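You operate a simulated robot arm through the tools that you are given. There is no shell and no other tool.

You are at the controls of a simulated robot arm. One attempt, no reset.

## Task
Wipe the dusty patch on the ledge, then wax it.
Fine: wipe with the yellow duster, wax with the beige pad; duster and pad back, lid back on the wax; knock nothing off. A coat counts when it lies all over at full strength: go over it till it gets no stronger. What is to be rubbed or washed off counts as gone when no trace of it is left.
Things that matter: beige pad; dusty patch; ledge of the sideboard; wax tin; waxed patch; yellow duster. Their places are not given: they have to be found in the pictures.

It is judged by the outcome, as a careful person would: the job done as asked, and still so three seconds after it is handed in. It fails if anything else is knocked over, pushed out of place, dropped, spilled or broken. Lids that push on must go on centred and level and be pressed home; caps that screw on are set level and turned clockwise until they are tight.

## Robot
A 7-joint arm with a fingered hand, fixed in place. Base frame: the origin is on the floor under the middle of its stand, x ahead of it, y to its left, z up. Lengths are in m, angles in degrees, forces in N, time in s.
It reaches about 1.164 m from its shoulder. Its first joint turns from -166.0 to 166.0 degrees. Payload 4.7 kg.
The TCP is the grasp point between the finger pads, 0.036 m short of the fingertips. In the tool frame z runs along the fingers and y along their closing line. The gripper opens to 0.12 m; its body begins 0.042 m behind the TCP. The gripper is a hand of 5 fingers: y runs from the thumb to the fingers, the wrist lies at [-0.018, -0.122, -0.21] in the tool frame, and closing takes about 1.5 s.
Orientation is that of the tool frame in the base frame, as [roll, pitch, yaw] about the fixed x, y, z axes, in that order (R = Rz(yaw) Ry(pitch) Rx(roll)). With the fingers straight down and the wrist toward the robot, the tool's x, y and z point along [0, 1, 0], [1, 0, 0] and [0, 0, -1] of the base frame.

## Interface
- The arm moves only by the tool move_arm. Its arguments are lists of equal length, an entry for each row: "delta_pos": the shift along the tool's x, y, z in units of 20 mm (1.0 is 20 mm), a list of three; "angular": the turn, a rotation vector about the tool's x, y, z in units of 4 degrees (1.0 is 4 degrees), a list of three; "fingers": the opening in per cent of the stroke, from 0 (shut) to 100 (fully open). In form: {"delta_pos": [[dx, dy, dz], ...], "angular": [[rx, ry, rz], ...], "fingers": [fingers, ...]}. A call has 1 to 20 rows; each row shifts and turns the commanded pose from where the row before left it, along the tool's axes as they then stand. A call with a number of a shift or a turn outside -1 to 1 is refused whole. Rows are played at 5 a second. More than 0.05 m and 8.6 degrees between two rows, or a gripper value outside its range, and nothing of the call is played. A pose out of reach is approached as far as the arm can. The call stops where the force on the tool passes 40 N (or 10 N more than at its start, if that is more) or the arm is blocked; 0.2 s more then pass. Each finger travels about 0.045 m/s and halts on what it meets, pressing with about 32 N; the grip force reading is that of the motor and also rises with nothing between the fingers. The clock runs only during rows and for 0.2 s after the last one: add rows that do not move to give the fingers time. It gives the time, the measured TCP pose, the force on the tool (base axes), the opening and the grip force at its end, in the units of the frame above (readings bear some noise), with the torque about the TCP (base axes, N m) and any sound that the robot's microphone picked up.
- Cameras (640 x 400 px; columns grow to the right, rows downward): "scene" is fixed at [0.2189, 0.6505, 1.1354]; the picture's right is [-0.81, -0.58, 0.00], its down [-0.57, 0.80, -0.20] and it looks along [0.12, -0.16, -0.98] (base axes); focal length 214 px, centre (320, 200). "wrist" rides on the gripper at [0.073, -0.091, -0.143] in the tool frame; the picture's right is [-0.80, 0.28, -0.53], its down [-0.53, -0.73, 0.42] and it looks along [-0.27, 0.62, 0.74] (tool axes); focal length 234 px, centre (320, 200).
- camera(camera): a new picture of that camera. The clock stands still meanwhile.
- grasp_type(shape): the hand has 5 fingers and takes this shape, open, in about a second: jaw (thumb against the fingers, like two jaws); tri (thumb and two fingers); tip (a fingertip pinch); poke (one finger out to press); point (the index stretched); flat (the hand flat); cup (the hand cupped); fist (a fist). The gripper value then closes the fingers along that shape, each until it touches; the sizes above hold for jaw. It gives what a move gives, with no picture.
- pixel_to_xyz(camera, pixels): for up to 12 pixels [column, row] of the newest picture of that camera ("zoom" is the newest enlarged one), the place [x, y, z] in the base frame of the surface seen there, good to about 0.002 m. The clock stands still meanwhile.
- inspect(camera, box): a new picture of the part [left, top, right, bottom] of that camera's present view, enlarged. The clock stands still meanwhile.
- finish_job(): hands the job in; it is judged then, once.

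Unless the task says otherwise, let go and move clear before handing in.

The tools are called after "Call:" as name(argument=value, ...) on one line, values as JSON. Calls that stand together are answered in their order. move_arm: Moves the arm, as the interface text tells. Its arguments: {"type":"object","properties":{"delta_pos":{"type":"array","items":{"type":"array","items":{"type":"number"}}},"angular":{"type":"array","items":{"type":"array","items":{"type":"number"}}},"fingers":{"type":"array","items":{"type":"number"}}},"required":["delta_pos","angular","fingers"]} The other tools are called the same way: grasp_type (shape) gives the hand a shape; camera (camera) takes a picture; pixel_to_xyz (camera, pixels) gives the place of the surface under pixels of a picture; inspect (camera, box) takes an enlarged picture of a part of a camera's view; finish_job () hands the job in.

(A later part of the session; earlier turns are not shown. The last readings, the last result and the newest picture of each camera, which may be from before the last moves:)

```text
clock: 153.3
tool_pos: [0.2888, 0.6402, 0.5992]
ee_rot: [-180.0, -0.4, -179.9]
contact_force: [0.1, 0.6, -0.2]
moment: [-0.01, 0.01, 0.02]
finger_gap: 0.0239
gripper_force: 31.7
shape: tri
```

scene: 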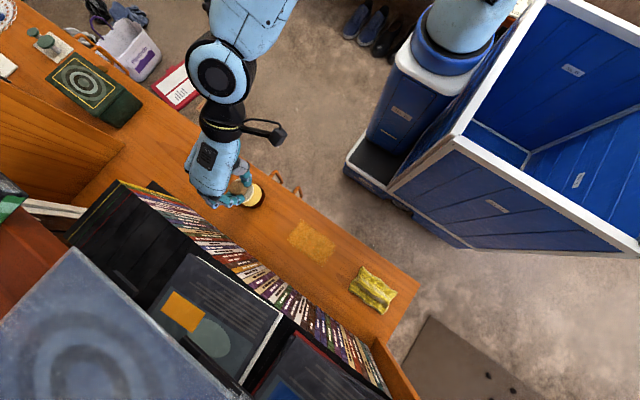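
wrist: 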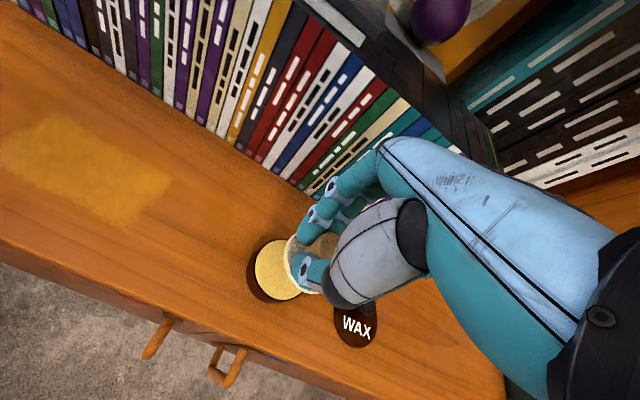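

Reloaded. Lowering to contact and going over the front two rows.

Call:
move_arm(delta_pos=[[0, 0, 0.14], [0.6, 0, 0], [0.6, 0, 0], [0.6, 0, 0], [0.6, 0, 0], [0.6, 0, 0], [0.6, 0, 0], [0.6, 0, 0], [0.6, 0, 0], [0.6, 0, 0], [0, 0.4, 0], [0, 0.3, 0], [-0.6, 0, 0], [-0.6, 0, 0], [-0.6, 0, 0], [-0.6, 0, 0], [-0.6, 0, 0], [-0.6, 0, 0], [-0.6, 0, 0], [-0.6, 0, 0]], angular=[[0, 0, 0], [0, 0, 0], [0, 0, 0], [0, 0, 0], [0, 0, 0], [0, 0, 0], [0, 0, 0], [0, 0, 0], [0, 0, 0], [0, 0, 0], [0, 0, 0], [0, 0, 0], [0, 0, 0], [0, 0, 0], [0, 0, 0], [0, 0, 0], [0, 0, 0], [0, 0, 0], [0, 0, 0], [0, 0, 0]], fingers=[0, 0, 0, 0, 0, 0, 0, 0, 0, 0, 0, 0, 0, 0, 0, 0, 0, 0, 0, 0])

```text
clock: 157.5
tool_pos: [0.2755, 0.6534, 0.5957]
ee_rot: [-179.9, -0.3, 180.0]
contact_force: [0.1, 0.4, -0.6]
moment: [-0.02, -0.01, 0.01]
finger_gap: 0.0182
gripper_force: 32.0
shape: tri
```

The gap dropped to 0.018 and contact force vanished: the pad may have slipped in the grip. I'll look before doing anything else.

Call:
camera(camera="wrist")

Call:
inspect(camera="wrist", box=[220, 160, 400, 340])

Call:
inspect(camera="scene", box=[250, 180, 360, 280])

```text
taken
```

wrist: 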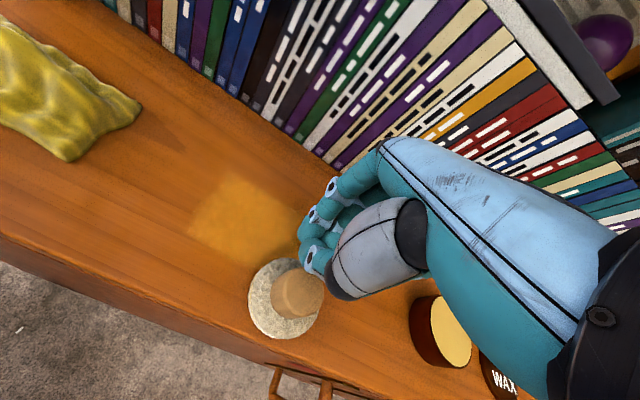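

```text
2.22 times, centred on (310, 250) of wrist
```

zoom: 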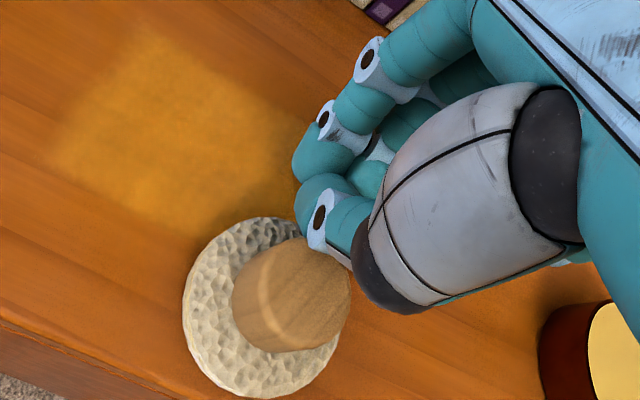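

```text
4.00 times, centred on (305, 230) of scene
```

zoom: 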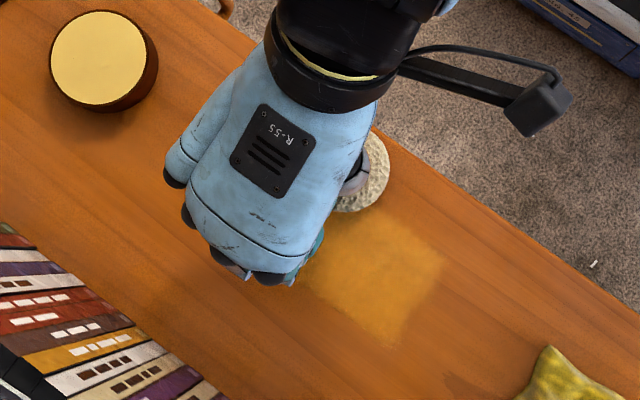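

The pad slipped out forward but stands upright on the ledge near wrist (287,297), still safely on the board. I'll raise the hand straight up and measure the pad again.

Call:
move_arm(delta_pos=[[0, 0.15, -0.2], [0, 0, -0.5], [0, 0, -1], [0, 0, -1], [0, 0, -1], [0, 0, 0]], angular=[[0, 0, 0], [0, 0, 0], [0, 0, 0], [0, 0, 0], [0, 0, 0], [0, 0, 0]], fingers=[0, 0, 0, 0, 0, 0])

Call:
camera(camera="wrist")

Call:
camera(camera="scene")

```text
clock: 158.9
tool_pos: [0.2769, 0.6587, 0.671]
ee_rot: [-180.0, -0.5, 180.0]
contact_force: [0.6, -0.3, -0.1]
moment: [0.01, -0.02, 0.02]
finger_gap: 0.0181
gripper_force: 32.4
shape: tri
```

```text
taken
```

wrist: 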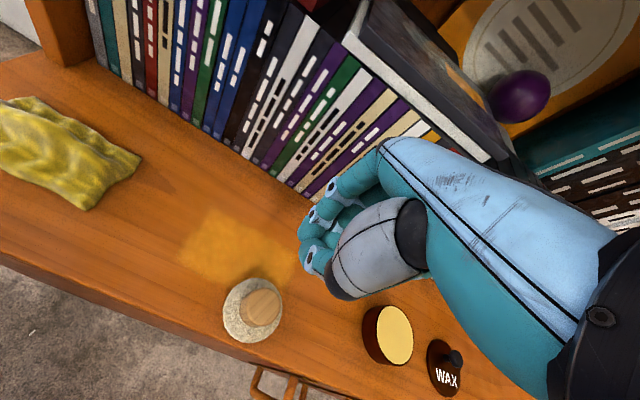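

```text
taken
```

scene: 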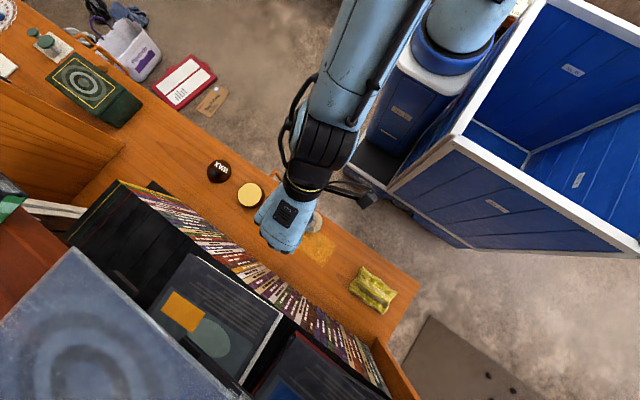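

Call:
inspect(camera="wrist", box=[200, 250, 320, 370])

Call:
pixel_to_xyz(camera="wrist", pixels=[[262, 303], [250, 300], [274, 303], [262, 292], [262, 315], [226, 307], [240, 338], [268, 335], [250, 282], [232, 290]])

```text
3.33 times, centred on (260, 310) of wrist
```

zoom: 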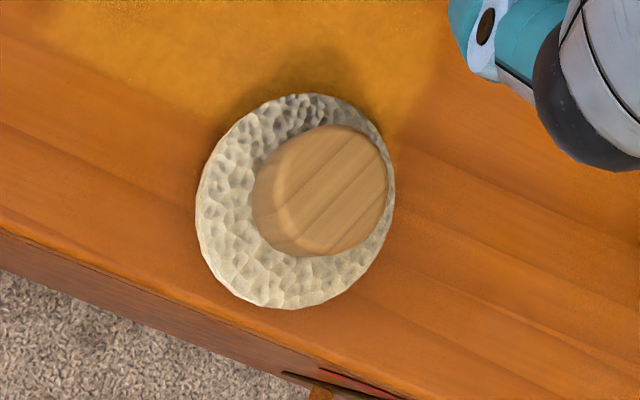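

```text
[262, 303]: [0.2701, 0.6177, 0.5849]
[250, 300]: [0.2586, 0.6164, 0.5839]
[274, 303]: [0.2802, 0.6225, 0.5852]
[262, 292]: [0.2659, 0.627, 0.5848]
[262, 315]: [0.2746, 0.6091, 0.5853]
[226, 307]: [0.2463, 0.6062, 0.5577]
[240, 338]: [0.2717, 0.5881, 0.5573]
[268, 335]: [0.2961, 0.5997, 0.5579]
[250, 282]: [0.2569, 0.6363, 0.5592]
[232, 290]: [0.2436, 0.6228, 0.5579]
```

The pad's centre is at about (0.271, 0.616), fully on the ledge. Before regripping I'll check how the fingertips and thumb sit relative to the TCP, to centre the grip better.

Call:
inspect(camera="wrist", box=[280, 180, 380, 300])

Call:
pixel_to_xyz(camera="wrist", pixels=[[305, 230], [312, 235], [318, 240], [328, 243], [308, 258], [315, 265], [320, 270], [325, 262], [310, 246], [303, 252]])

Call:
inspect(camera="scene", box=[284, 216, 348, 268])

```text
3.33 times, centred on (330, 240) of wrist
```

zoom: 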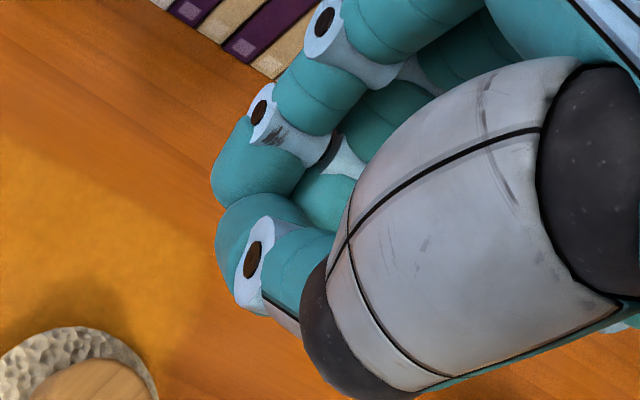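

```text
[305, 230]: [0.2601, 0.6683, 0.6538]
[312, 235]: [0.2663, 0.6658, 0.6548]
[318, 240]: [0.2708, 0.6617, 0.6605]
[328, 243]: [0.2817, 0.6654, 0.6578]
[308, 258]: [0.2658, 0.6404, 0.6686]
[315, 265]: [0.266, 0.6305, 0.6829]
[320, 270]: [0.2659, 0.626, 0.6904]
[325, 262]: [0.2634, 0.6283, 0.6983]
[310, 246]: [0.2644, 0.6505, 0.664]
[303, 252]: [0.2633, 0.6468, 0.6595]
```

```text
7.69 times, centred on (316, 242) of scene
```

zoom: 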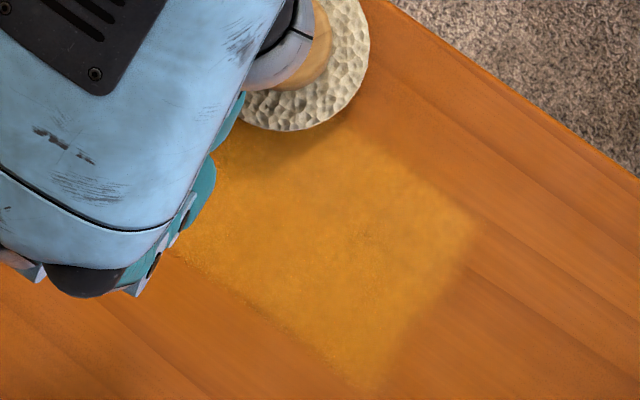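

The pinch centre is about 2 mm to the −x side of the TCP. I'll open, move above the pad's handle, and check alignment before descending.

Call:
move_arm(delta_pos=[[0, 0, 0], [0, 0, 0], [0, 0, 0], [0, -0.7, 0], [0, -0.7, 0], [0.15, -0.7, 0], [0, 0, 0], [0, 0, 0]], angular=[[0, 0, 0], [0, 0, 0], [0, 0, 0], [0, 0, 0], [0, 0, 0], [0, 0, 0], [0, 0, 0], [0, 0, 0]], fingers=[20, 40, 60, 65, 65, 65, 65, 65])

Call:
camera(camera="wrist")

Call:
pixel_to_xyz(camera="wrist", pixels=[[288, 263], [280, 260], [296, 262], [288, 255], [286, 272], [260, 270], [272, 245]])

Call:
inspect(camera="scene", box=[260, 170, 380, 270])

```text
clock: 160.7
tool_pos: [0.2736, 0.6175, 0.6701]
ee_rot: [-179.9, -0.4, 179.9]
contact_force: [-0.1, 0.4, 0.3]
moment: [0.01, 0.0, 0.02]
finger_gap: 0.0778
gripper_force: 0.1
shape: tri
```

```text
taken
```

wrist: 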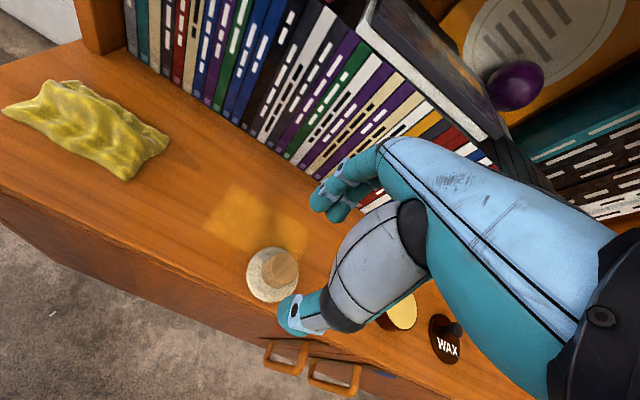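

```text
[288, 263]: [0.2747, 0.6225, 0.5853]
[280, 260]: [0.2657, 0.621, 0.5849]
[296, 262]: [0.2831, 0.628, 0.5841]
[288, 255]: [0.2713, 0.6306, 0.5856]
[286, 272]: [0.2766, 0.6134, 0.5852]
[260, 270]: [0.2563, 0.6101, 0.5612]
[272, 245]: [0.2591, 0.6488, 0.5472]
```

```text
4.00 times, centred on (320, 220) of scene
```

zoom: 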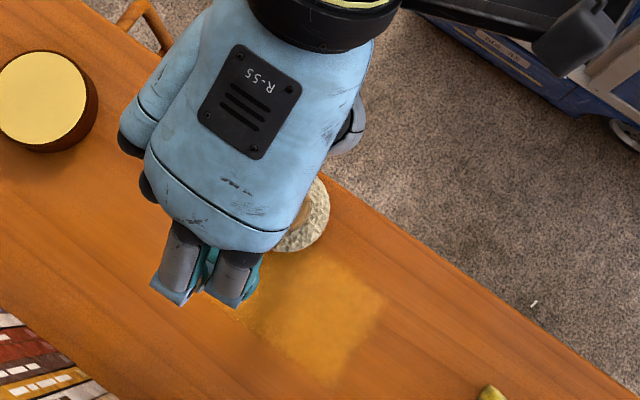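

Call:
inspect(camera="wrist", box=[230, 220, 330, 320])

```text
4.00 times, centred on (280, 270) of wrist
```

zoom: 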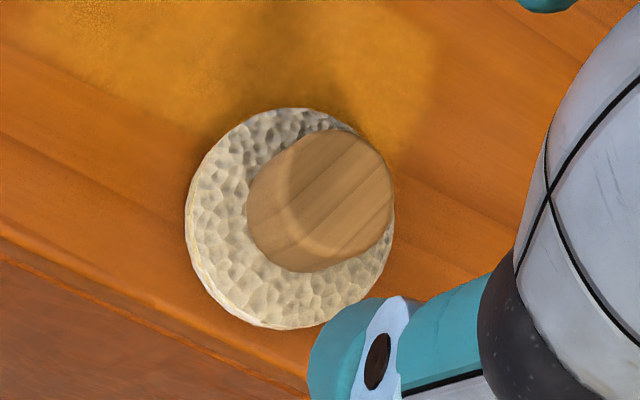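

The handle is about 2 mm off the TCP axis. I'll make that small correction and descend to grip lower than before.

Call:
move_arm(delta_pos=[[-0.12, -0.08, 0], [0, 0, 1], [0, 0, 1], [0, 0, 1], [0, 0, 0.6], [0, 0, 0]], angular=[[0, 0, 0], [0, 0, 0], [0, 0, 0], [0, 0, 0], [0, 0, 0], [0, 0, 0]], fingers=[65, 65, 65, 65, 65, 65])

Call:
inspect(camera="wrist", box=[220, 160, 380, 340])

Call:
inspect(camera="scene", box=[260, 170, 380, 270])

```text
clock: 162.1
tool_pos: [0.2748, 0.6135, 0.5979]
ee_rot: [-179.9, -0.3, -180.0]
contact_force: [-0.2, 0.2, 0.5]
moment: [-0.01, -0.02, -0.01]
finger_gap: 0.0776
gripper_force: 0.1
shape: tri
```

```text
2.22 times, centred on (300, 250) of wrist
```

zoom: 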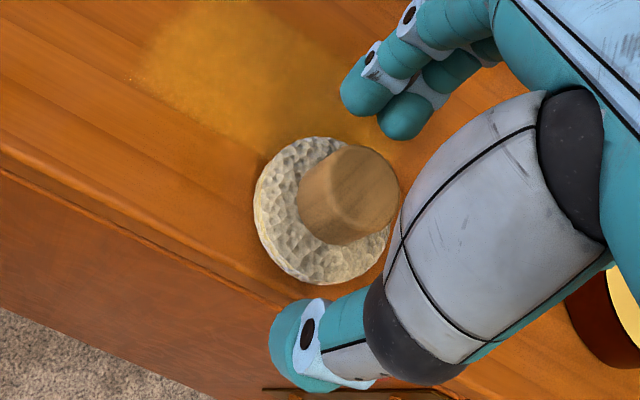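

```text
4.00 times, centred on (320, 220) of scene
```

zoom: 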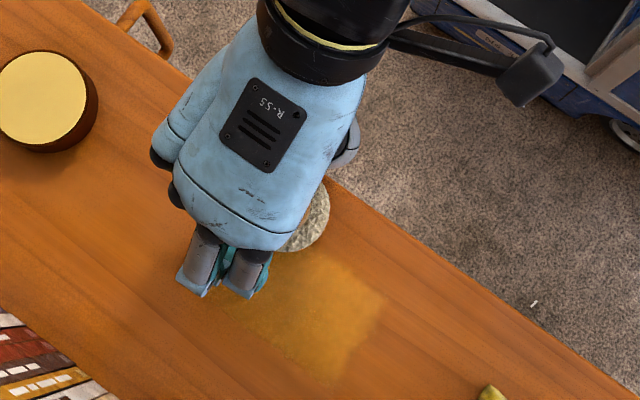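

Aligned. Closing on the handle in steps.

Call:
move_arm(delta_pos=[[0, 0, 0], [0, 0, 0], [0, 0, 0], [0, 0, 0], [0, 0, 0], [0, 0, 0], [0, 0, 0], [0, 0, 0], [0, 0, 0]], angular=[[0, 0, 0], [0, 0, 0], [0, 0, 0], [0, 0, 0], [0, 0, 0], [0, 0, 0], [0, 0, 0], [0, 0, 0], [0, 0, 0]], fingers=[50, 40, 32, 26, 20, 14, 8, 0, 0])

Call:
inspect(camera="wrist", box=[220, 160, 380, 340])

```text
clock: 164.1
tool_pos: [0.2751, 0.613, 0.5991]
ee_rot: [-179.8, -0.4, 180.0]
contact_force: [0.4, -0.5, -0.5]
moment: [-0.01, 0.03, 0.0]
finger_gap: 0.0258
gripper_force: 31.5
shape: tri
```

```text
2.22 times, centred on (300, 250) of wrist
```

zoom: 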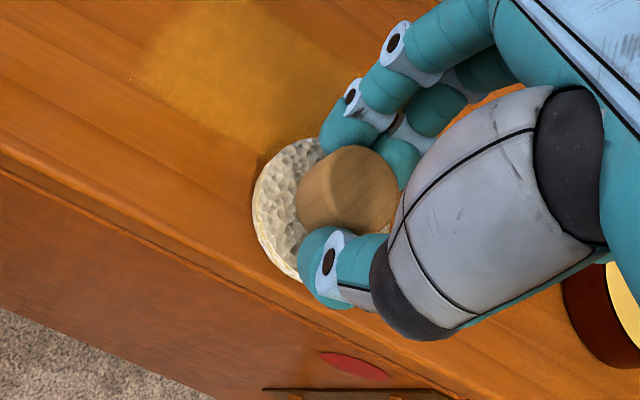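

Regripped (gap 0.026, 31.5 N). I'll lift and go back above the tin to compare the coat from the same pose as before.

Call:
move_arm(delta_pos=[[0, 0, -0.3], [0, 0, -0.7], [0, 0, -1], [0, 0, -1], [0, 0, -0.6], [-1, 0.2, 0], [-1, 0.2, 0], [-1, 0.2, 0], [-1, 0.2, 0], [-1, 0.2, 0], [-1, 0.2, 0], [-1, 0.2, 0], [-1, 0.2, 0], [-0.6, 0.3, 0], [0, 0, 0]], angular=[[0, 0, 0], [0, 0, 0], [0, 0, 0], [0, 0, 0], [0, 0, 0], [0, 0, 0], [0, 0, 0], [0, 0, 0], [0, 0, 0], [0, 0, 0], [0, 0, 0], [0, 0, 0], [0, 0, 0], [0, 0, 0], [0, 0, 0]], fingers=[0, 0, 0, 0, 0, 0, 0, 0, 0, 0, 0, 0, 0, 0, 0])

Call:
inspect(camera="wrist", box=[0, 90, 200, 240])

Call:
inspect(camera="scene", box=[284, 216, 348, 268])

Call:
camera(camera="wrist")

```text
clock: 167.3
tool_pos: [0.4481, 0.6505, 0.6672]
ee_rot: [180.0, -0.4, 179.9]
contact_force: [-0.4, 0.6, -0.2]
moment: [-0.01, -0.02, -0.03]
finger_gap: 0.0258
gripper_force: 31.9
shape: tri
```

```text
2.67 times, centred on (100, 165) of wrist
```

zoom: 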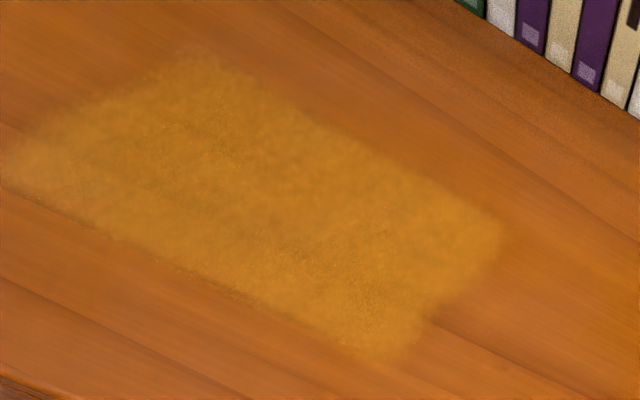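

```text
7.69 times, centred on (316, 242) of scene
```

zoom: 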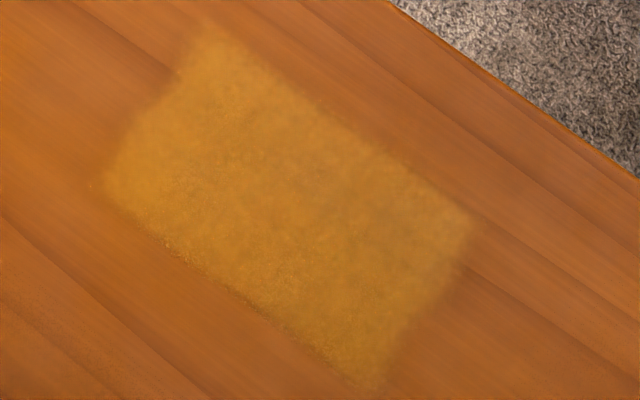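

```text
taken
```

wrist: 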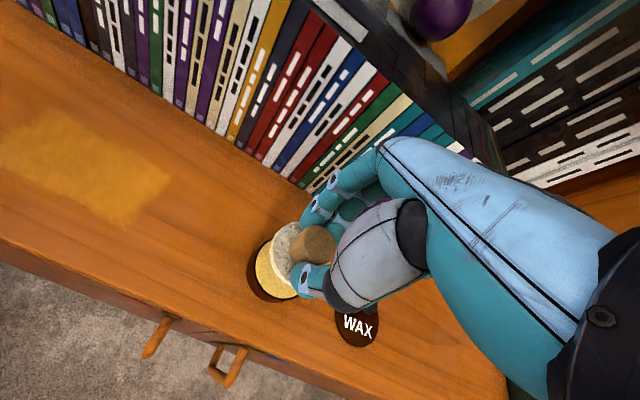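

The coat looks the same as before from both cameras, within what I can see. I'll check how level the pad sits in the new grip.

Call:
inspect(camera="wrist", box=[220, 180, 380, 340])

Call:
inspect(camera="scene", box=[190, 120, 310, 240])

```text
2.50 times, centred on (300, 260) of wrist
```

zoom: 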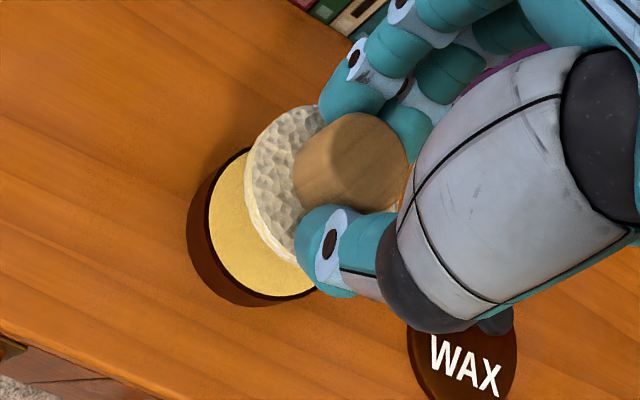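

```text
3.33 times, centred on (250, 180) of scene
```

zoom: 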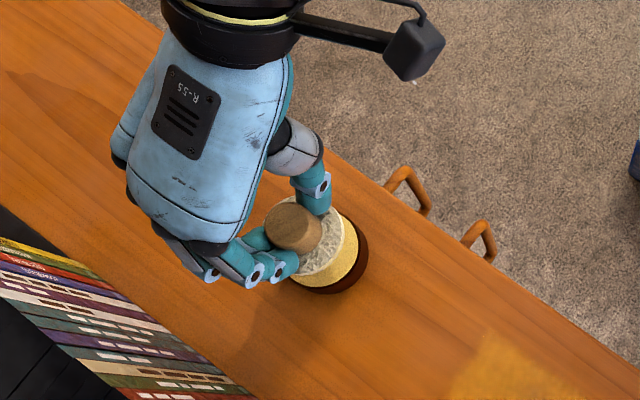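

The pad sits level. I'll dip once more gently and give one complete pass with light pressure (under ~12 N) to confirm the coat gets no stronger.

Call:
move_arm(delta_pos=[[-0.05, 0, 0.7], [0, 0, 0.7], [0, 0, 0.5], [0, 0, 0.12], [0, 0, 0.1], [0, 0, 0]], angular=[[0, 0, 0], [0, 0, 0], [0, 0, 0], [0, 0, 0], [0, 0, 0], [0, 0, 0]], fingers=[0, 0, 0, 0, 0, 0])

Call:
inspect(camera="wrist", box=[220, 180, 380, 340])

```text
clock: 168.7
tool_pos: [0.4499, 0.6512, 0.6257]
ee_rot: [-179.8, -0.5, 180.0]
contact_force: [1.0, 0.0, -0.3]
moment: [-0.01, -0.01, -0.02]
finger_gap: 0.0259
gripper_force: 31.6
shape: tri
```

```text
2.50 times, centred on (300, 260) of wrist
```

zoom: 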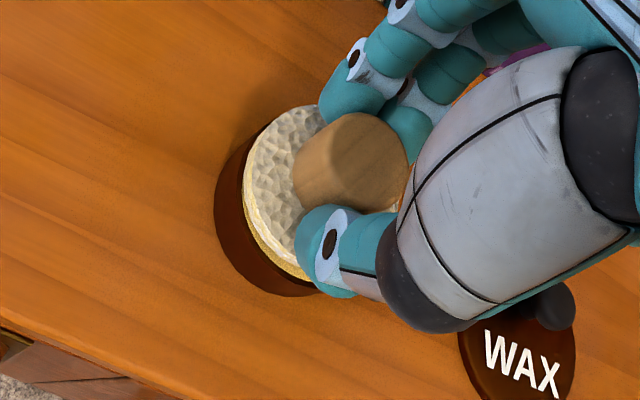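

The pad is a few millimetres off the tin's centre; shifting slightly, then pressing lightly.

Call:
move_arm(delta_pos=[[-0.2, -0.2, 0], [0, 0, 0.1], [0, 0, 0.06], [0, 0, 0]], angular=[[0, 0, 0], [0, 0, 0], [0, 0, 0], [0, 0, 0]], fingers=[0, 0, 0, 0])

```text
clock: 169.7
tool_pos: [0.454, 0.6478, 0.6247]
ee_rot: [-179.9, -0.3, -180.0]
contact_force: [-1.7, -1.7, 13.3]
moment: [0.15, 0.08, -0.01]
finger_gap: 0.026
gripper_force: 32.3
shape: tri
```

Loaded at 13 N. Lifting and going back to the patch's left-front corner.

Call:
move_arm(delta_pos=[[0, 0, -0.4], [0, 0, -0.8], [0, 0, -0.8], [1, 0, 0], [1, 0, 0], [1, 0, 0], [1, 0, 0], [1, 0, 0], [1, 0, 0], [1, 0, 0], [1, -0.2, 0], [0.3, -0.2, 0], [0, 0, 1], [0, 0, 1], [0, 0, 0.8], [0, 0, 0.35], [0, 0, 0.08], [0, 0, 0]], angular=[[0, 0, 0], [0, 0, 0], [0, 0, 0], [0, 0, 0], [0, 0, 0], [0, 0, 0], [0, 0, 0], [0, 0, 0], [0, 0, 0], [0, 0, 0], [0, 0, 0], [0, 0, 0], [0, 0, 0], [0, 0, 0], [0, 0, 0], [0, 0, 0], [0, 0, 0], [0, 0, 0]], fingers=[0, 0, 0, 0, 0, 0, 0, 0, 0, 0, 0, 0, 0, 0, 0, 0, 0, 0])

```text
clock: 173.5
tool_pos: [0.2855, 0.642, 0.5977]
ee_rot: [-179.9, -0.5, -180.0]
contact_force: [0.4, -0.1, -1.0]
moment: [0.02, -0.02, 0.03]
finger_gap: 0.0258
gripper_force: 32.2
shape: tri
```

Call:
move_arm(delta_pos=[[-0.1, 0, 0.08], [0, 0, 0]], angular=[[0, 0, 0], [0, 0, 0]], fingers=[0, 0])

```text
clock: 174.1
tool_pos: [0.2887, 0.6432, 0.597]
ee_rot: [-179.9, -0.3, 179.9]
contact_force: [-1.6, -0.1, 3.1]
moment: [0.08, 0.02, -0.02]
finger_gap: 0.0259
gripper_force: 32.3
shape: tri
```

Contact at 3 N. A slight press, then the first row; I'll check after each stroke.

Call:
move_arm(delta_pos=[[0, 0, 0.03], [0.6, 0, 0], [0.6, 0, 0], [0.6, 0, 0], [0.6, 0, 0], [0.6, 0, 0], [0.6, 0, 0], [0.6, 0, 0], [0.6, 0, 0], [0.6, 0, 0]], angular=[[0, 0, 0], [0, 0, 0], [0, 0, 0], [0, 0, 0], [0, 0, 0], [0, 0, 0], [0, 0, 0], [0, 0, 0], [0, 0, 0], [0, 0, 0]], fingers=[0, 0, 0, 0, 0, 0, 0, 0, 0, 0])

```text
clock: 176.3
tool_pos: [0.1811, 0.6422, 0.5984]
ee_rot: [-179.9, -0.5, 180.0]
contact_force: [-0.1, -0.5, -2.0]
moment: [0.01, 0.0, -0.01]
finger_gap: 0.0257
gripper_force: 32.1
shape: tri
```

Contact was lost on that stroke (the arm rides up a millimetre moving this way). I'll press a bit more here and stroke back.

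Call:
move_arm(delta_pos=[[0, 0, 0.08], [0, 0, 0]], angular=[[0, 0, 0], [0, 0, 0]], fingers=[0, 0])

```text
clock: 176.9
tool_pos: [0.1811, 0.6411, 0.5967]
ee_rot: [-179.9, -0.3, 179.9]
contact_force: [-0.6, 0.3, 2.6]
moment: [0.05, 0.02, 0.02]
finger_gap: 0.0259
gripper_force: 31.8
shape: tri
```

Call:
move_arm(delta_pos=[[0, 0, 0.03], [-0.6, 0, 0], [-0.6, 0, 0], [-0.6, 0, 0], [-0.6, 0, 0], [-0.6, 0, 0], [-0.6, 0, 0], [-0.6, 0, 0], [-0.6, 0, 0], [-0.6, 0, 0]], angular=[[0, 0, 0], [0, 0, 0], [0, 0, 0], [0, 0, 0], [0, 0, 0], [0, 0, 0], [0, 0, 0], [0, 0, 0], [0, 0, 0], [0, 0, 0]], fingers=[0, 0, 0, 0, 0, 0, 0, 0, 0, 0])

```text
clock: 178.9
tool_pos: [0.2718, 0.6439, 0.5976]
ee_rot: [179.6, -0.5, -180.0]
contact_force: [-3.9, -0.1, 7.7]
moment: [0.18, 0.12, 0.04]
finger_gap: 0.0263
gripper_force: 32.0
shape: tri
stopped in row 9: the force on the tool passed its limit at 44 N (the readings are from after the stop); the commanded pose is now the measured one
```

The force tripped again on the +x stroke, which digs in. I'll check the pad in the grip before continuing.

Call:
inspect(camera="wrist", box=[220, 180, 380, 340])

Call:
inspect(camera="scene", box=[260, 180, 380, 280])

```text
2.50 times, centred on (300, 260) of wrist
```

zoom: 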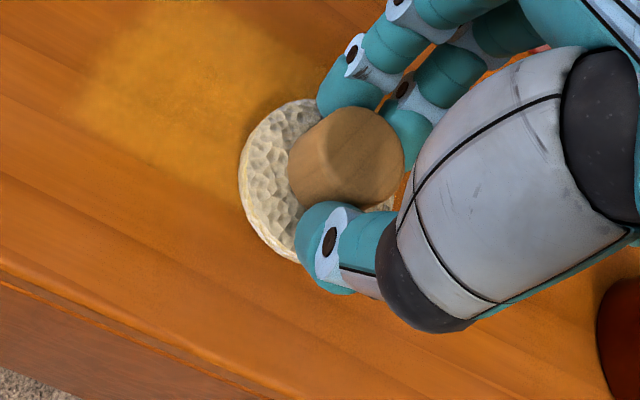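

```text
4.00 times, centred on (320, 230) of scene
```

zoom: 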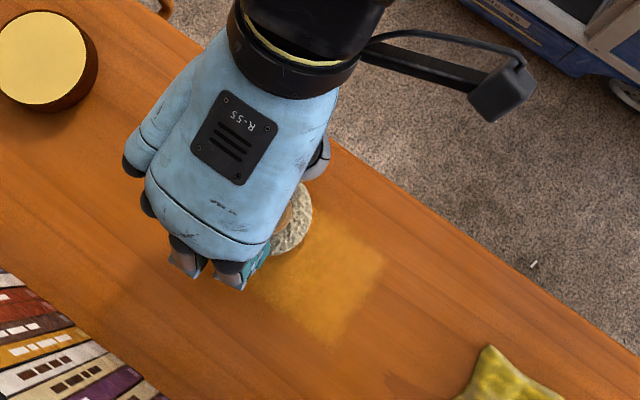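

The pad is still held. I'll use only −x strokes with a firmer press, lifting for the return, to finish the middle and back rows.

Call:
move_arm(delta_pos=[[0, 0, -0.5], [-0.9, 0.8, 0], [0, 0, 0.3], [0, 0, 0.2], [0, 0, 0.04], [0.5, 0, 0.02], [0.6, 0, 0.02], [0.6, 0, 0], [0.6, 0, 0], [0.6, 0, 0], [0.6, 0, 0], [0.6, 0, 0], [0.6, 0, 0], [0.6, 0, 0], [0.4, 0, 0]], angular=[[0, 0, 0], [0, 0, 0], [0, 0, 0], [0, 0, 0], [0, 0, 0], [0, 0, 0], [0, 0, 0], [0, 0, 0], [0, 0, 0], [0, 0, 0], [0, 0, 0], [0, 0, 0], [0, 0, 0], [0, 0, 0], [0, 0, 0]], fingers=[0, 0, 0, 0, 0, 0, 0, 0, 0, 0, 0, 0, 0, 0, 0])

```text
clock: 182.1
tool_pos: [0.1742, 0.6587, 0.5968]
ee_rot: [179.8, -0.5, -179.9]
contact_force: [10.0, 1.0, 24.9]
moment: [0.67, -0.15, -0.23]
finger_gap: 0.0269
gripper_force: 31.5
shape: tri
```

Good contact on that stroke (25 N). Lifting, returning, and doing the back row the same way with a bit less press.

Call:
move_arm(delta_pos=[[0, 0, -0.6], [-1, 0.3, 0], [-1, 0.3, 0], [-1, 0.3, 0], [-1, 0, 0], [-1, 0, 0], [-0.8, 0, 0], [0, 0, 0.35], [0, 0, 0.2], [0, 0, 0.02], [0.5, 0, 0], [0.6, 0, 0], [0.6, 0, 0], [0.6, 0, 0], [0.6, 0, 0], [0.6, 0, 0], [0.6, 0, 0], [0.6, 0, 0], [0.6, 0, 0], [0.4, 0, 0]], angular=[[0, 0, 0], [0, 0, 0], [0, 0, 0], [0, 0, 0], [0, 0, 0], [0, 0, 0], [0, 0, 0], [0, 0, 0], [0, 0, 0], [0, 0, 0], [0, 0, 0], [0, 0, 0], [0, 0, 0], [0, 0, 0], [0, 0, 0], [0, 0, 0], [0, 0, 0], [0, 0, 0], [0, 0, 0], [0, 0, 0]], fingers=[0, 0, 0, 0, 0, 0, 0, 0, 0, 0, 0, 0, 0, 0, 0, 0, 0, 0, 0, 0])

Call:
inspect(camera="wrist", box=[220, 180, 380, 340])

Call:
inspect(camera="scene", box=[260, 180, 380, 280])

```text
clock: 186.3
tool_pos: [0.1771, 0.6757, 0.597]
ee_rot: [179.7, -0.4, -180.0]
contact_force: [8.3, -1.5, 24.8]
moment: [0.63, -0.1, -0.2]
finger_gap: 0.0266
gripper_force: 32.0
shape: tri
```

```text
2.50 times, centred on (300, 260) of wrist
```

zoom: 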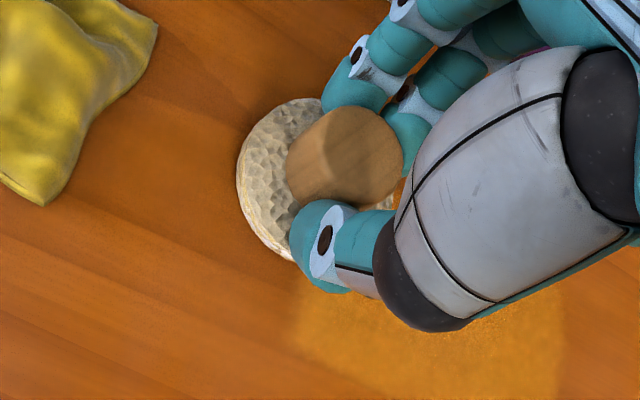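

```text
4.00 times, centred on (320, 230) of scene
```

zoom: 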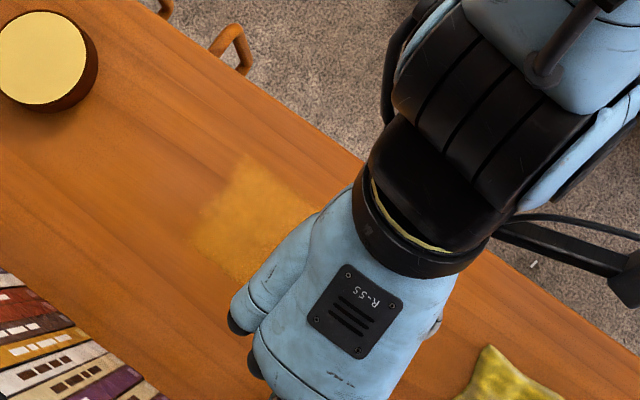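

Pad held well and clear of the duster. One more front-row stroke the same way, then I'll compare.

Call:
move_arm(delta_pos=[[0, 0, -0.6], [-1, -0.6, 0], [-1, -0.6, 0], [-1, -0.5, 0], [-1, 0, 0], [-1, 0, 0], [-0.6, 0, 0], [0, 0, 0.35], [0, 0, 0.2], [0, 0, 0.02], [0.5, 0, 0], [0.6, 0, 0], [0.6, 0, 0], [0.6, 0, 0], [0.6, 0, 0], [0.6, 0, 0], [0.6, 0, 0], [0.6, 0, 0], [0.6, 0, 0], [0.4, 0, 0]], angular=[[0, 0, 0], [0, 0, 0], [0, 0, 0], [0, 0, 0], [0, 0, 0], [0, 0, 0], [0, 0, 0], [0, 0, 0], [0, 0, 0], [0, 0, 0], [0, 0, 0], [0, 0, 0], [0, 0, 0], [0, 0, 0], [0, 0, 0], [0, 0, 0], [0, 0, 0], [0, 0, 0], [0, 0, 0], [0, 0, 0]], fingers=[0, 0, 0, 0, 0, 0, 0, 0, 0, 0, 0, 0, 0, 0, 0, 0, 0, 0, 0, 0])

Call:
inspect(camera="wrist", box=[220, 180, 380, 340])

```text
clock: 190.5
tool_pos: [0.1759, 0.643, 0.5973]
ee_rot: [179.7, -0.4, -179.8]
contact_force: [4.6, -1.3, 11.6]
moment: [0.36, -0.06, -0.14]
finger_gap: 0.0262
gripper_force: 32.1
shape: tri
```

```text
2.50 times, centred on (300, 260) of wrist
```

zoom: 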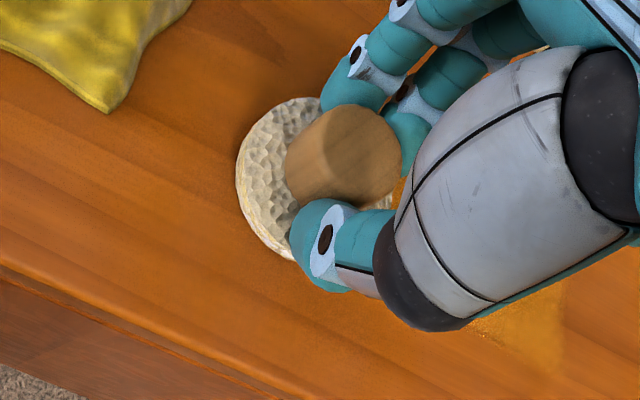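

Stroke done with contact throughout. I'll lift and go back above the tin to compare the coat from the same pose.

Call:
move_arm(delta_pos=[[0, 0, -0.7], [0, 0, -1], [0, 0, -1], [0, 0, -0.9], [-1, 0, 0], [-1, 0, 0], [-1, 0, 0], [-1, 0, 0], [-1, 0, 0], [-1, 0, 0], [-1, 0, 0], [-1, 0.05, 0], [-1, 0.1, 0], [-1, 0.1, 0], [-1, 0.1, 0], [-1, 0, 0], [-1, 0, 0], [-0.6, 0, 0], [0, 0, 0]], angular=[[0, 0, 0], [0, 0, 0], [0, 0, 0], [0, 0, 0], [0, 0, 0], [0, 0, 0], [0, 0, 0], [0, 0, 0], [0, 0, 0], [0, 0, 0], [0, 0, 0], [0, 0, 0], [0, 0, 0], [0, 0, 0], [0, 0, 0], [0, 0, 0], [0, 0, 0], [0, 0, 0], [0, 0, 0]], fingers=[0, 0, 0, 0, 0, 0, 0, 0, 0, 0, 0, 0, 0, 0, 0, 0, 0, 0, 0])

Call:
inspect(camera="wrist", box=[0, 90, 200, 240])

Call:
inspect(camera="scene", box=[284, 216, 348, 268])

Call:
inspect(camera="scene", box=[298, 226, 318, 240])

Call:
inspect(camera="scene", box=[316, 240, 340, 256])

```text
clock: 194.5
tool_pos: [0.4465, 0.6477, 0.6657]
ee_rot: [179.8, -0.4, -180.0]
contact_force: [-0.2, -0.4, -1.1]
moment: [-0.03, 0.02, 0.0]
finger_gap: 0.0258
gripper_force: 31.9
shape: tri
```

```text
2.67 times, centred on (100, 165) of wrist
```

zoom: 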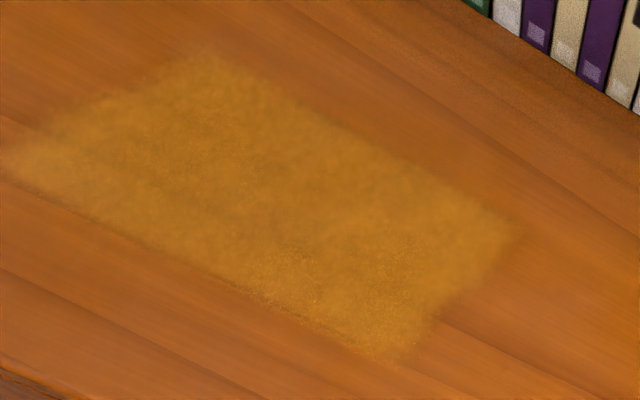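

```text
7.69 times, centred on (316, 242) of scene
```

zoom: 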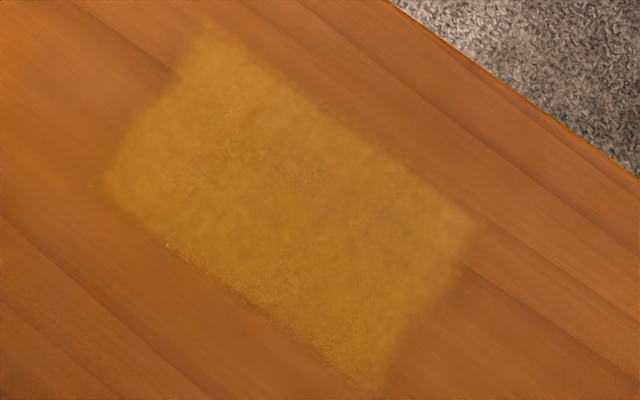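

```text
16.00 times, centred on (308, 233) of scene
```

zoom: 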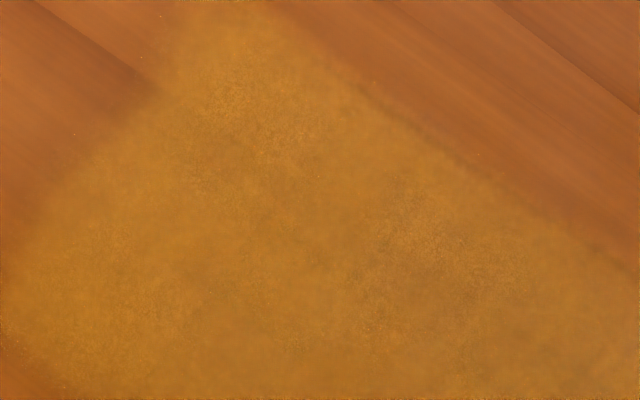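

```text
16.00 times, centred on (328, 248) of scene
```

zoom: 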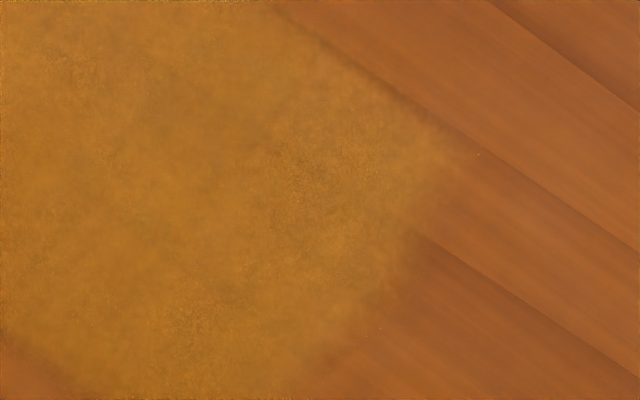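

The coat shows no further change from either camera and is even over the whole rectangle, so it's at full strength. Now I'll take the pad back to its original spot at (0.709, 0.670), passing high over the lid.

Call:
move_arm(delta_pos=[[0, 0, -0.8], [-1, 0.1, -0.4], [-1, 0.1, 0], [-1, 0.1, 0], [-1, 0.1, 0], [-1, 0.1, 0], [-1, 0.1, 0], [-1, 0.1, 0], [-1, 0.1, 0], [-1, 0.1, 0], [-1, 0.1, 0], [-1, 0.1, 0], [-1, 0, 0], [-1, 0, 0], [-0.18, 0, 0], [0, 0, 0]], angular=[[0, 0, 0], [0, 0, 0], [0, 0, 0], [0, 0, 0], [0, 0, 0], [0, 0, 0], [0, 0, 0], [0, 0, 0], [0, 0, 0], [0, 0, 0], [0, 0, 0], [0, 0, 0], [0, 0, 0], [0, 0, 0], [0, 0, 0], [0, 0, 0]], fingers=[0, 0, 0, 0, 0, 0, 0, 0, 0, 0, 0, 0, 0, 0, 0, 0])

Call:
camera(camera="wrist")

Call:
camera(camera="scene")

```text
clock: 197.9
tool_pos: [0.7127, 0.6729, 0.689]
ee_rot: [179.8, -0.4, -179.8]
contact_force: [-0.4, -0.2, -0.2]
moment: [0.01, 0.0, 0.0]
finger_gap: 0.0257
gripper_force: 31.3
shape: tri
```

```text
taken
```

wrist: 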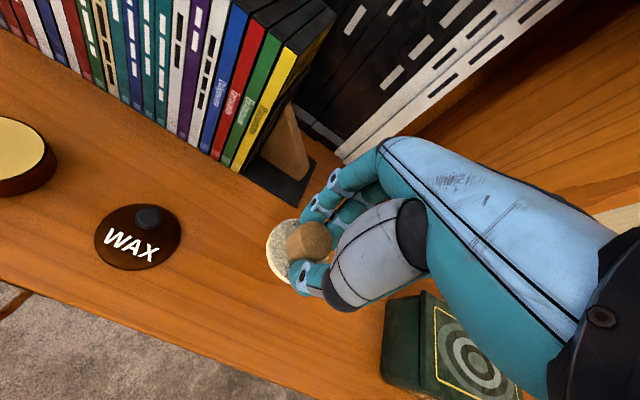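

```text
taken
```

scene: 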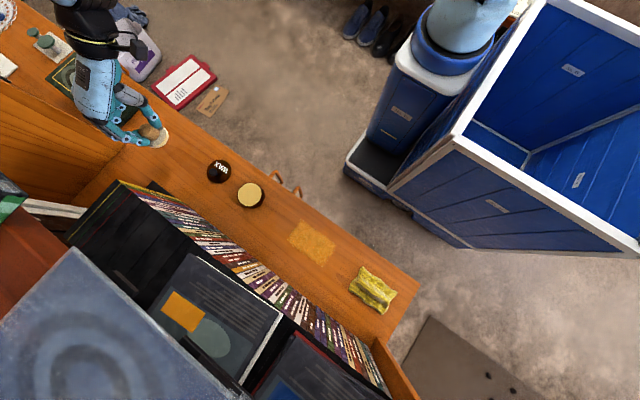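

The pad is above its spot. A small correction, then lowering towards the ledge.

Call:
move_arm(delta_pos=[[0.12, -0.13, 0], [0, 0, 1], [0, 0, 1], [0, 0, 1], [0, 0, 1], [0, 0, 0.2], [0, 0, 0]], angular=[[0, 0, 0], [0, 0, 0], [0, 0, 0], [0, 0, 0], [0, 0, 0], [0, 0, 0], [0, 0, 0]], fingers=[0, 0, 0, 0, 0, 0, 0])

Call:
inspect(camera="scene", box=[147, 129, 207, 169])

```text
clock: 199.5
tool_pos: [0.7081, 0.6693, 0.6038]
ee_rot: [179.9, -0.4, 179.9]
contact_force: [-0.7, -0.1, 0.3]
moment: [0.0, -0.01, 0.03]
finger_gap: 0.0258
gripper_force: 32.1
shape: tri
```

```text
10.00 times, centred on (177, 149) of scene
```

zoom: 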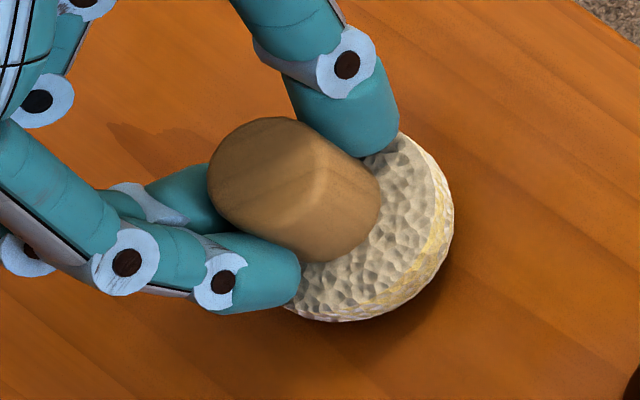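

Very close to the original outline. I'll lower until it nearly touches and compare again.

Call:
move_arm(delta_pos=[[0, 0, 0.15], [0, 0, 0.1], [0, 0, 0]], angular=[[0, 0, 0], [0, 0, 0], [0, 0, 0]], fingers=[0, 0, 0])

Call:
inspect(camera="scene", box=[147, 129, 207, 169])

```text
clock: 200.3
tool_pos: [0.7091, 0.6702, 0.5997]
ee_rot: [179.8, -0.4, -179.9]
contact_force: [0.1, 0.6, -0.1]
moment: [-0.01, -0.02, 0.03]
finger_gap: 0.0261
gripper_force: 32.3
shape: tri
```

```text
10.00 times, centred on (177, 149) of scene
```

zoom: 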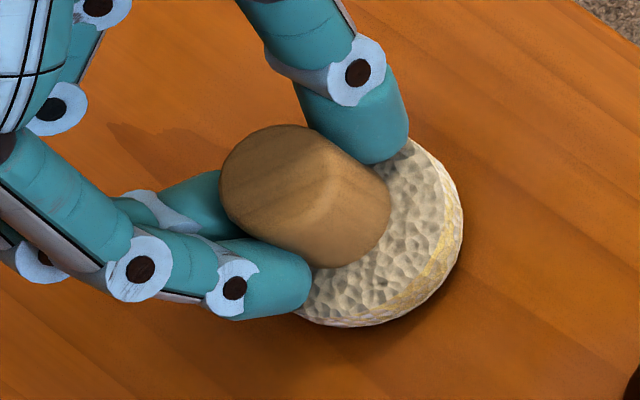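

The pad's outline is about 6 mm short in x and 2 mm too far in y compared to its original outline. Correcting, then setting it down.

Call:
move_arm(delta_pos=[[-0.3, -0.12, 0], [0, 0, 0.08], [0, 0, 0.06], [0, 0, 0]], angular=[[0, 0, 0], [0, 0, 0], [0, 0, 0], [0, 0, 0]], fingers=[0, 0, 0, 0])

Call:
inspect(camera="scene", box=[147, 129, 207, 169])

```text
clock: 201.3
tool_pos: [0.7136, 0.6664, 0.5969]
ee_rot: [179.7, -0.5, -179.9]
contact_force: [-0.3, 0.6, 0.9]
moment: [0.02, 0.02, -0.01]
finger_gap: 0.026
gripper_force: 32.2
shape: tri
```

```text
10.00 times, centred on (177, 149) of scene
```

zoom: 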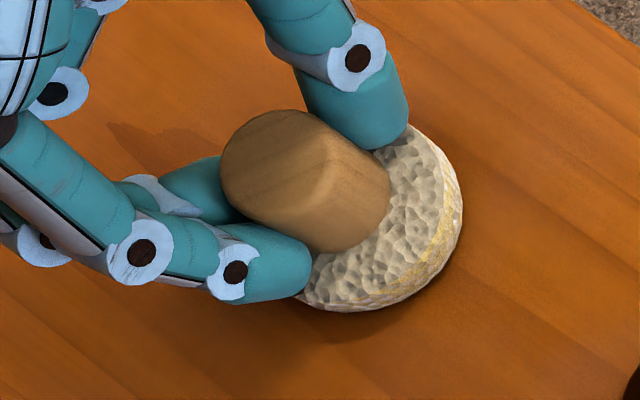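

Within 3 mm now. One last small nudge, then touch down and release.

Call:
move_arm(delta_pos=[[-0.12, 0.05, 0], [0, 0, 0.05], [0, 0, 0]], angular=[[0, 0, 0], [0, 0, 0], [0, 0, 0]], fingers=[0, 0, 0])

```text
clock: 202.1
tool_pos: [0.7164, 0.6687, 0.597]
ee_rot: [179.6, -0.2, -180.0]
contact_force: [-2.3, -2.2, 5.5]
moment: [0.13, 0.1, 0.03]
finger_gap: 0.0256
gripper_force: 32.0
shape: tri
```

Contact at 5.5 N, so the pad stands on the ledge. Opening the fingers gradually.

Call:
move_arm(delta_pos=[[0, 0, 0], [0, 0, 0], [0, 0, 0], [0, 0, 0], [0, 0, 0], [0, 0, 0], [0, 0, 0]], angular=[[0, 0, 0], [0, 0, 0], [0, 0, 0], [0, 0, 0], [0, 0, 0], [0, 0, 0], [0, 0, 0]], fingers=[10, 20, 30, 40, 50, 60, 65])

Call:
inspect(camera="scene", box=[147, 129, 207, 169])

Call:
inspect(camera="wrist", box=[220, 180, 380, 340])

```text
clock: 203.7
tool_pos: [0.7169, 0.6672, 0.5959]
ee_rot: [179.9, -0.4, -179.9]
contact_force: [-0.3, 0.2, 0.4]
moment: [-0.03, 0.0, -0.01]
finger_gap: 0.0777
gripper_force: 0.1
shape: tri
```

```text
10.00 times, centred on (177, 149) of scene
```

zoom: 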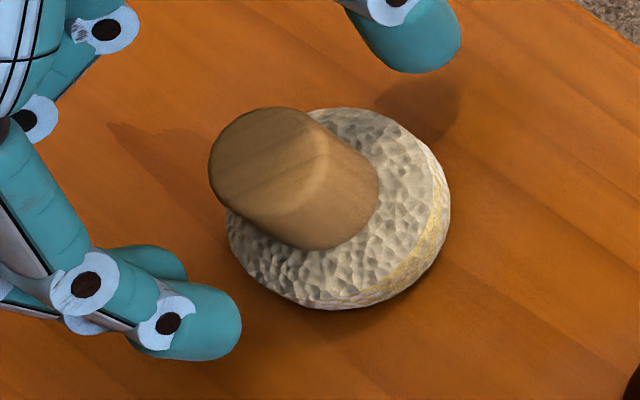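

```text
2.50 times, centred on (300, 260) of wrist
```

zoom: 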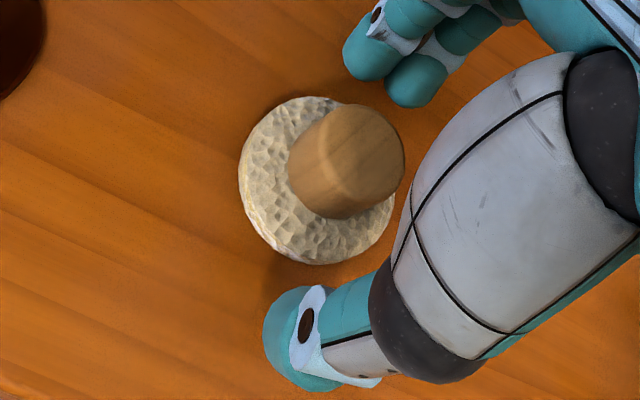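

The pad's outline now matches its original one almost exactly. Rising clear and turning to the lid.

Call:
move_arm(delta_pos=[[0, 0, -0.5], [0, 0, -1], [0, 0, -1], [0, 0, -1], [0, 0, -1], [0, 0, -1], [0, 0, -1], [0, 0, 0]], angular=[[0, 0, 0], [0, 0, 0], [0, 0, 0], [0, 0, 0], [0, 0, 0], [0, 0, 0], [0, 0, 0], [0, 0, 0]], fingers=[65, 65, 65, 65, 65, 65, 65, 65])

Call:
camera(camera="wrist")

Call:
camera(camera="scene")

Call:
inspect(camera="scene", box=[200, 150, 280, 210])

```text
clock: 205.5
tool_pos: [0.7164, 0.6673, 0.7253]
ee_rot: [179.8, -0.4, -179.8]
contact_force: [0.4, -0.7, -0.1]
moment: [0.0, 0.0, -0.02]
finger_gap: 0.0777
gripper_force: 0.1
shape: tri
```

```text
taken
```

wrist: 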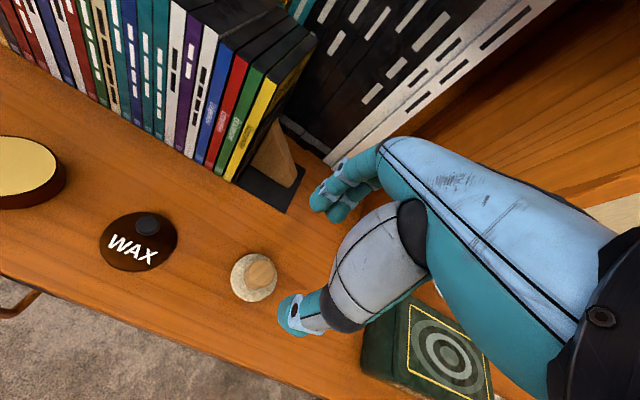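

```text
taken
```

scene: 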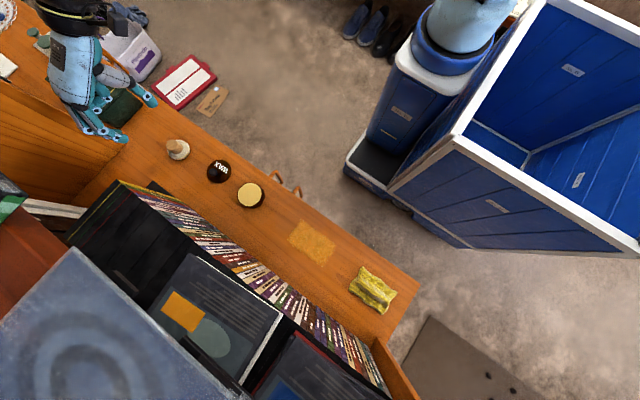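

```text
6.67 times, centred on (240, 180) of scene
```

zoom: 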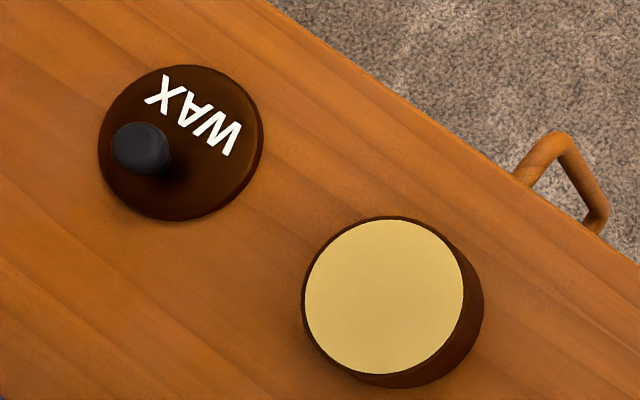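

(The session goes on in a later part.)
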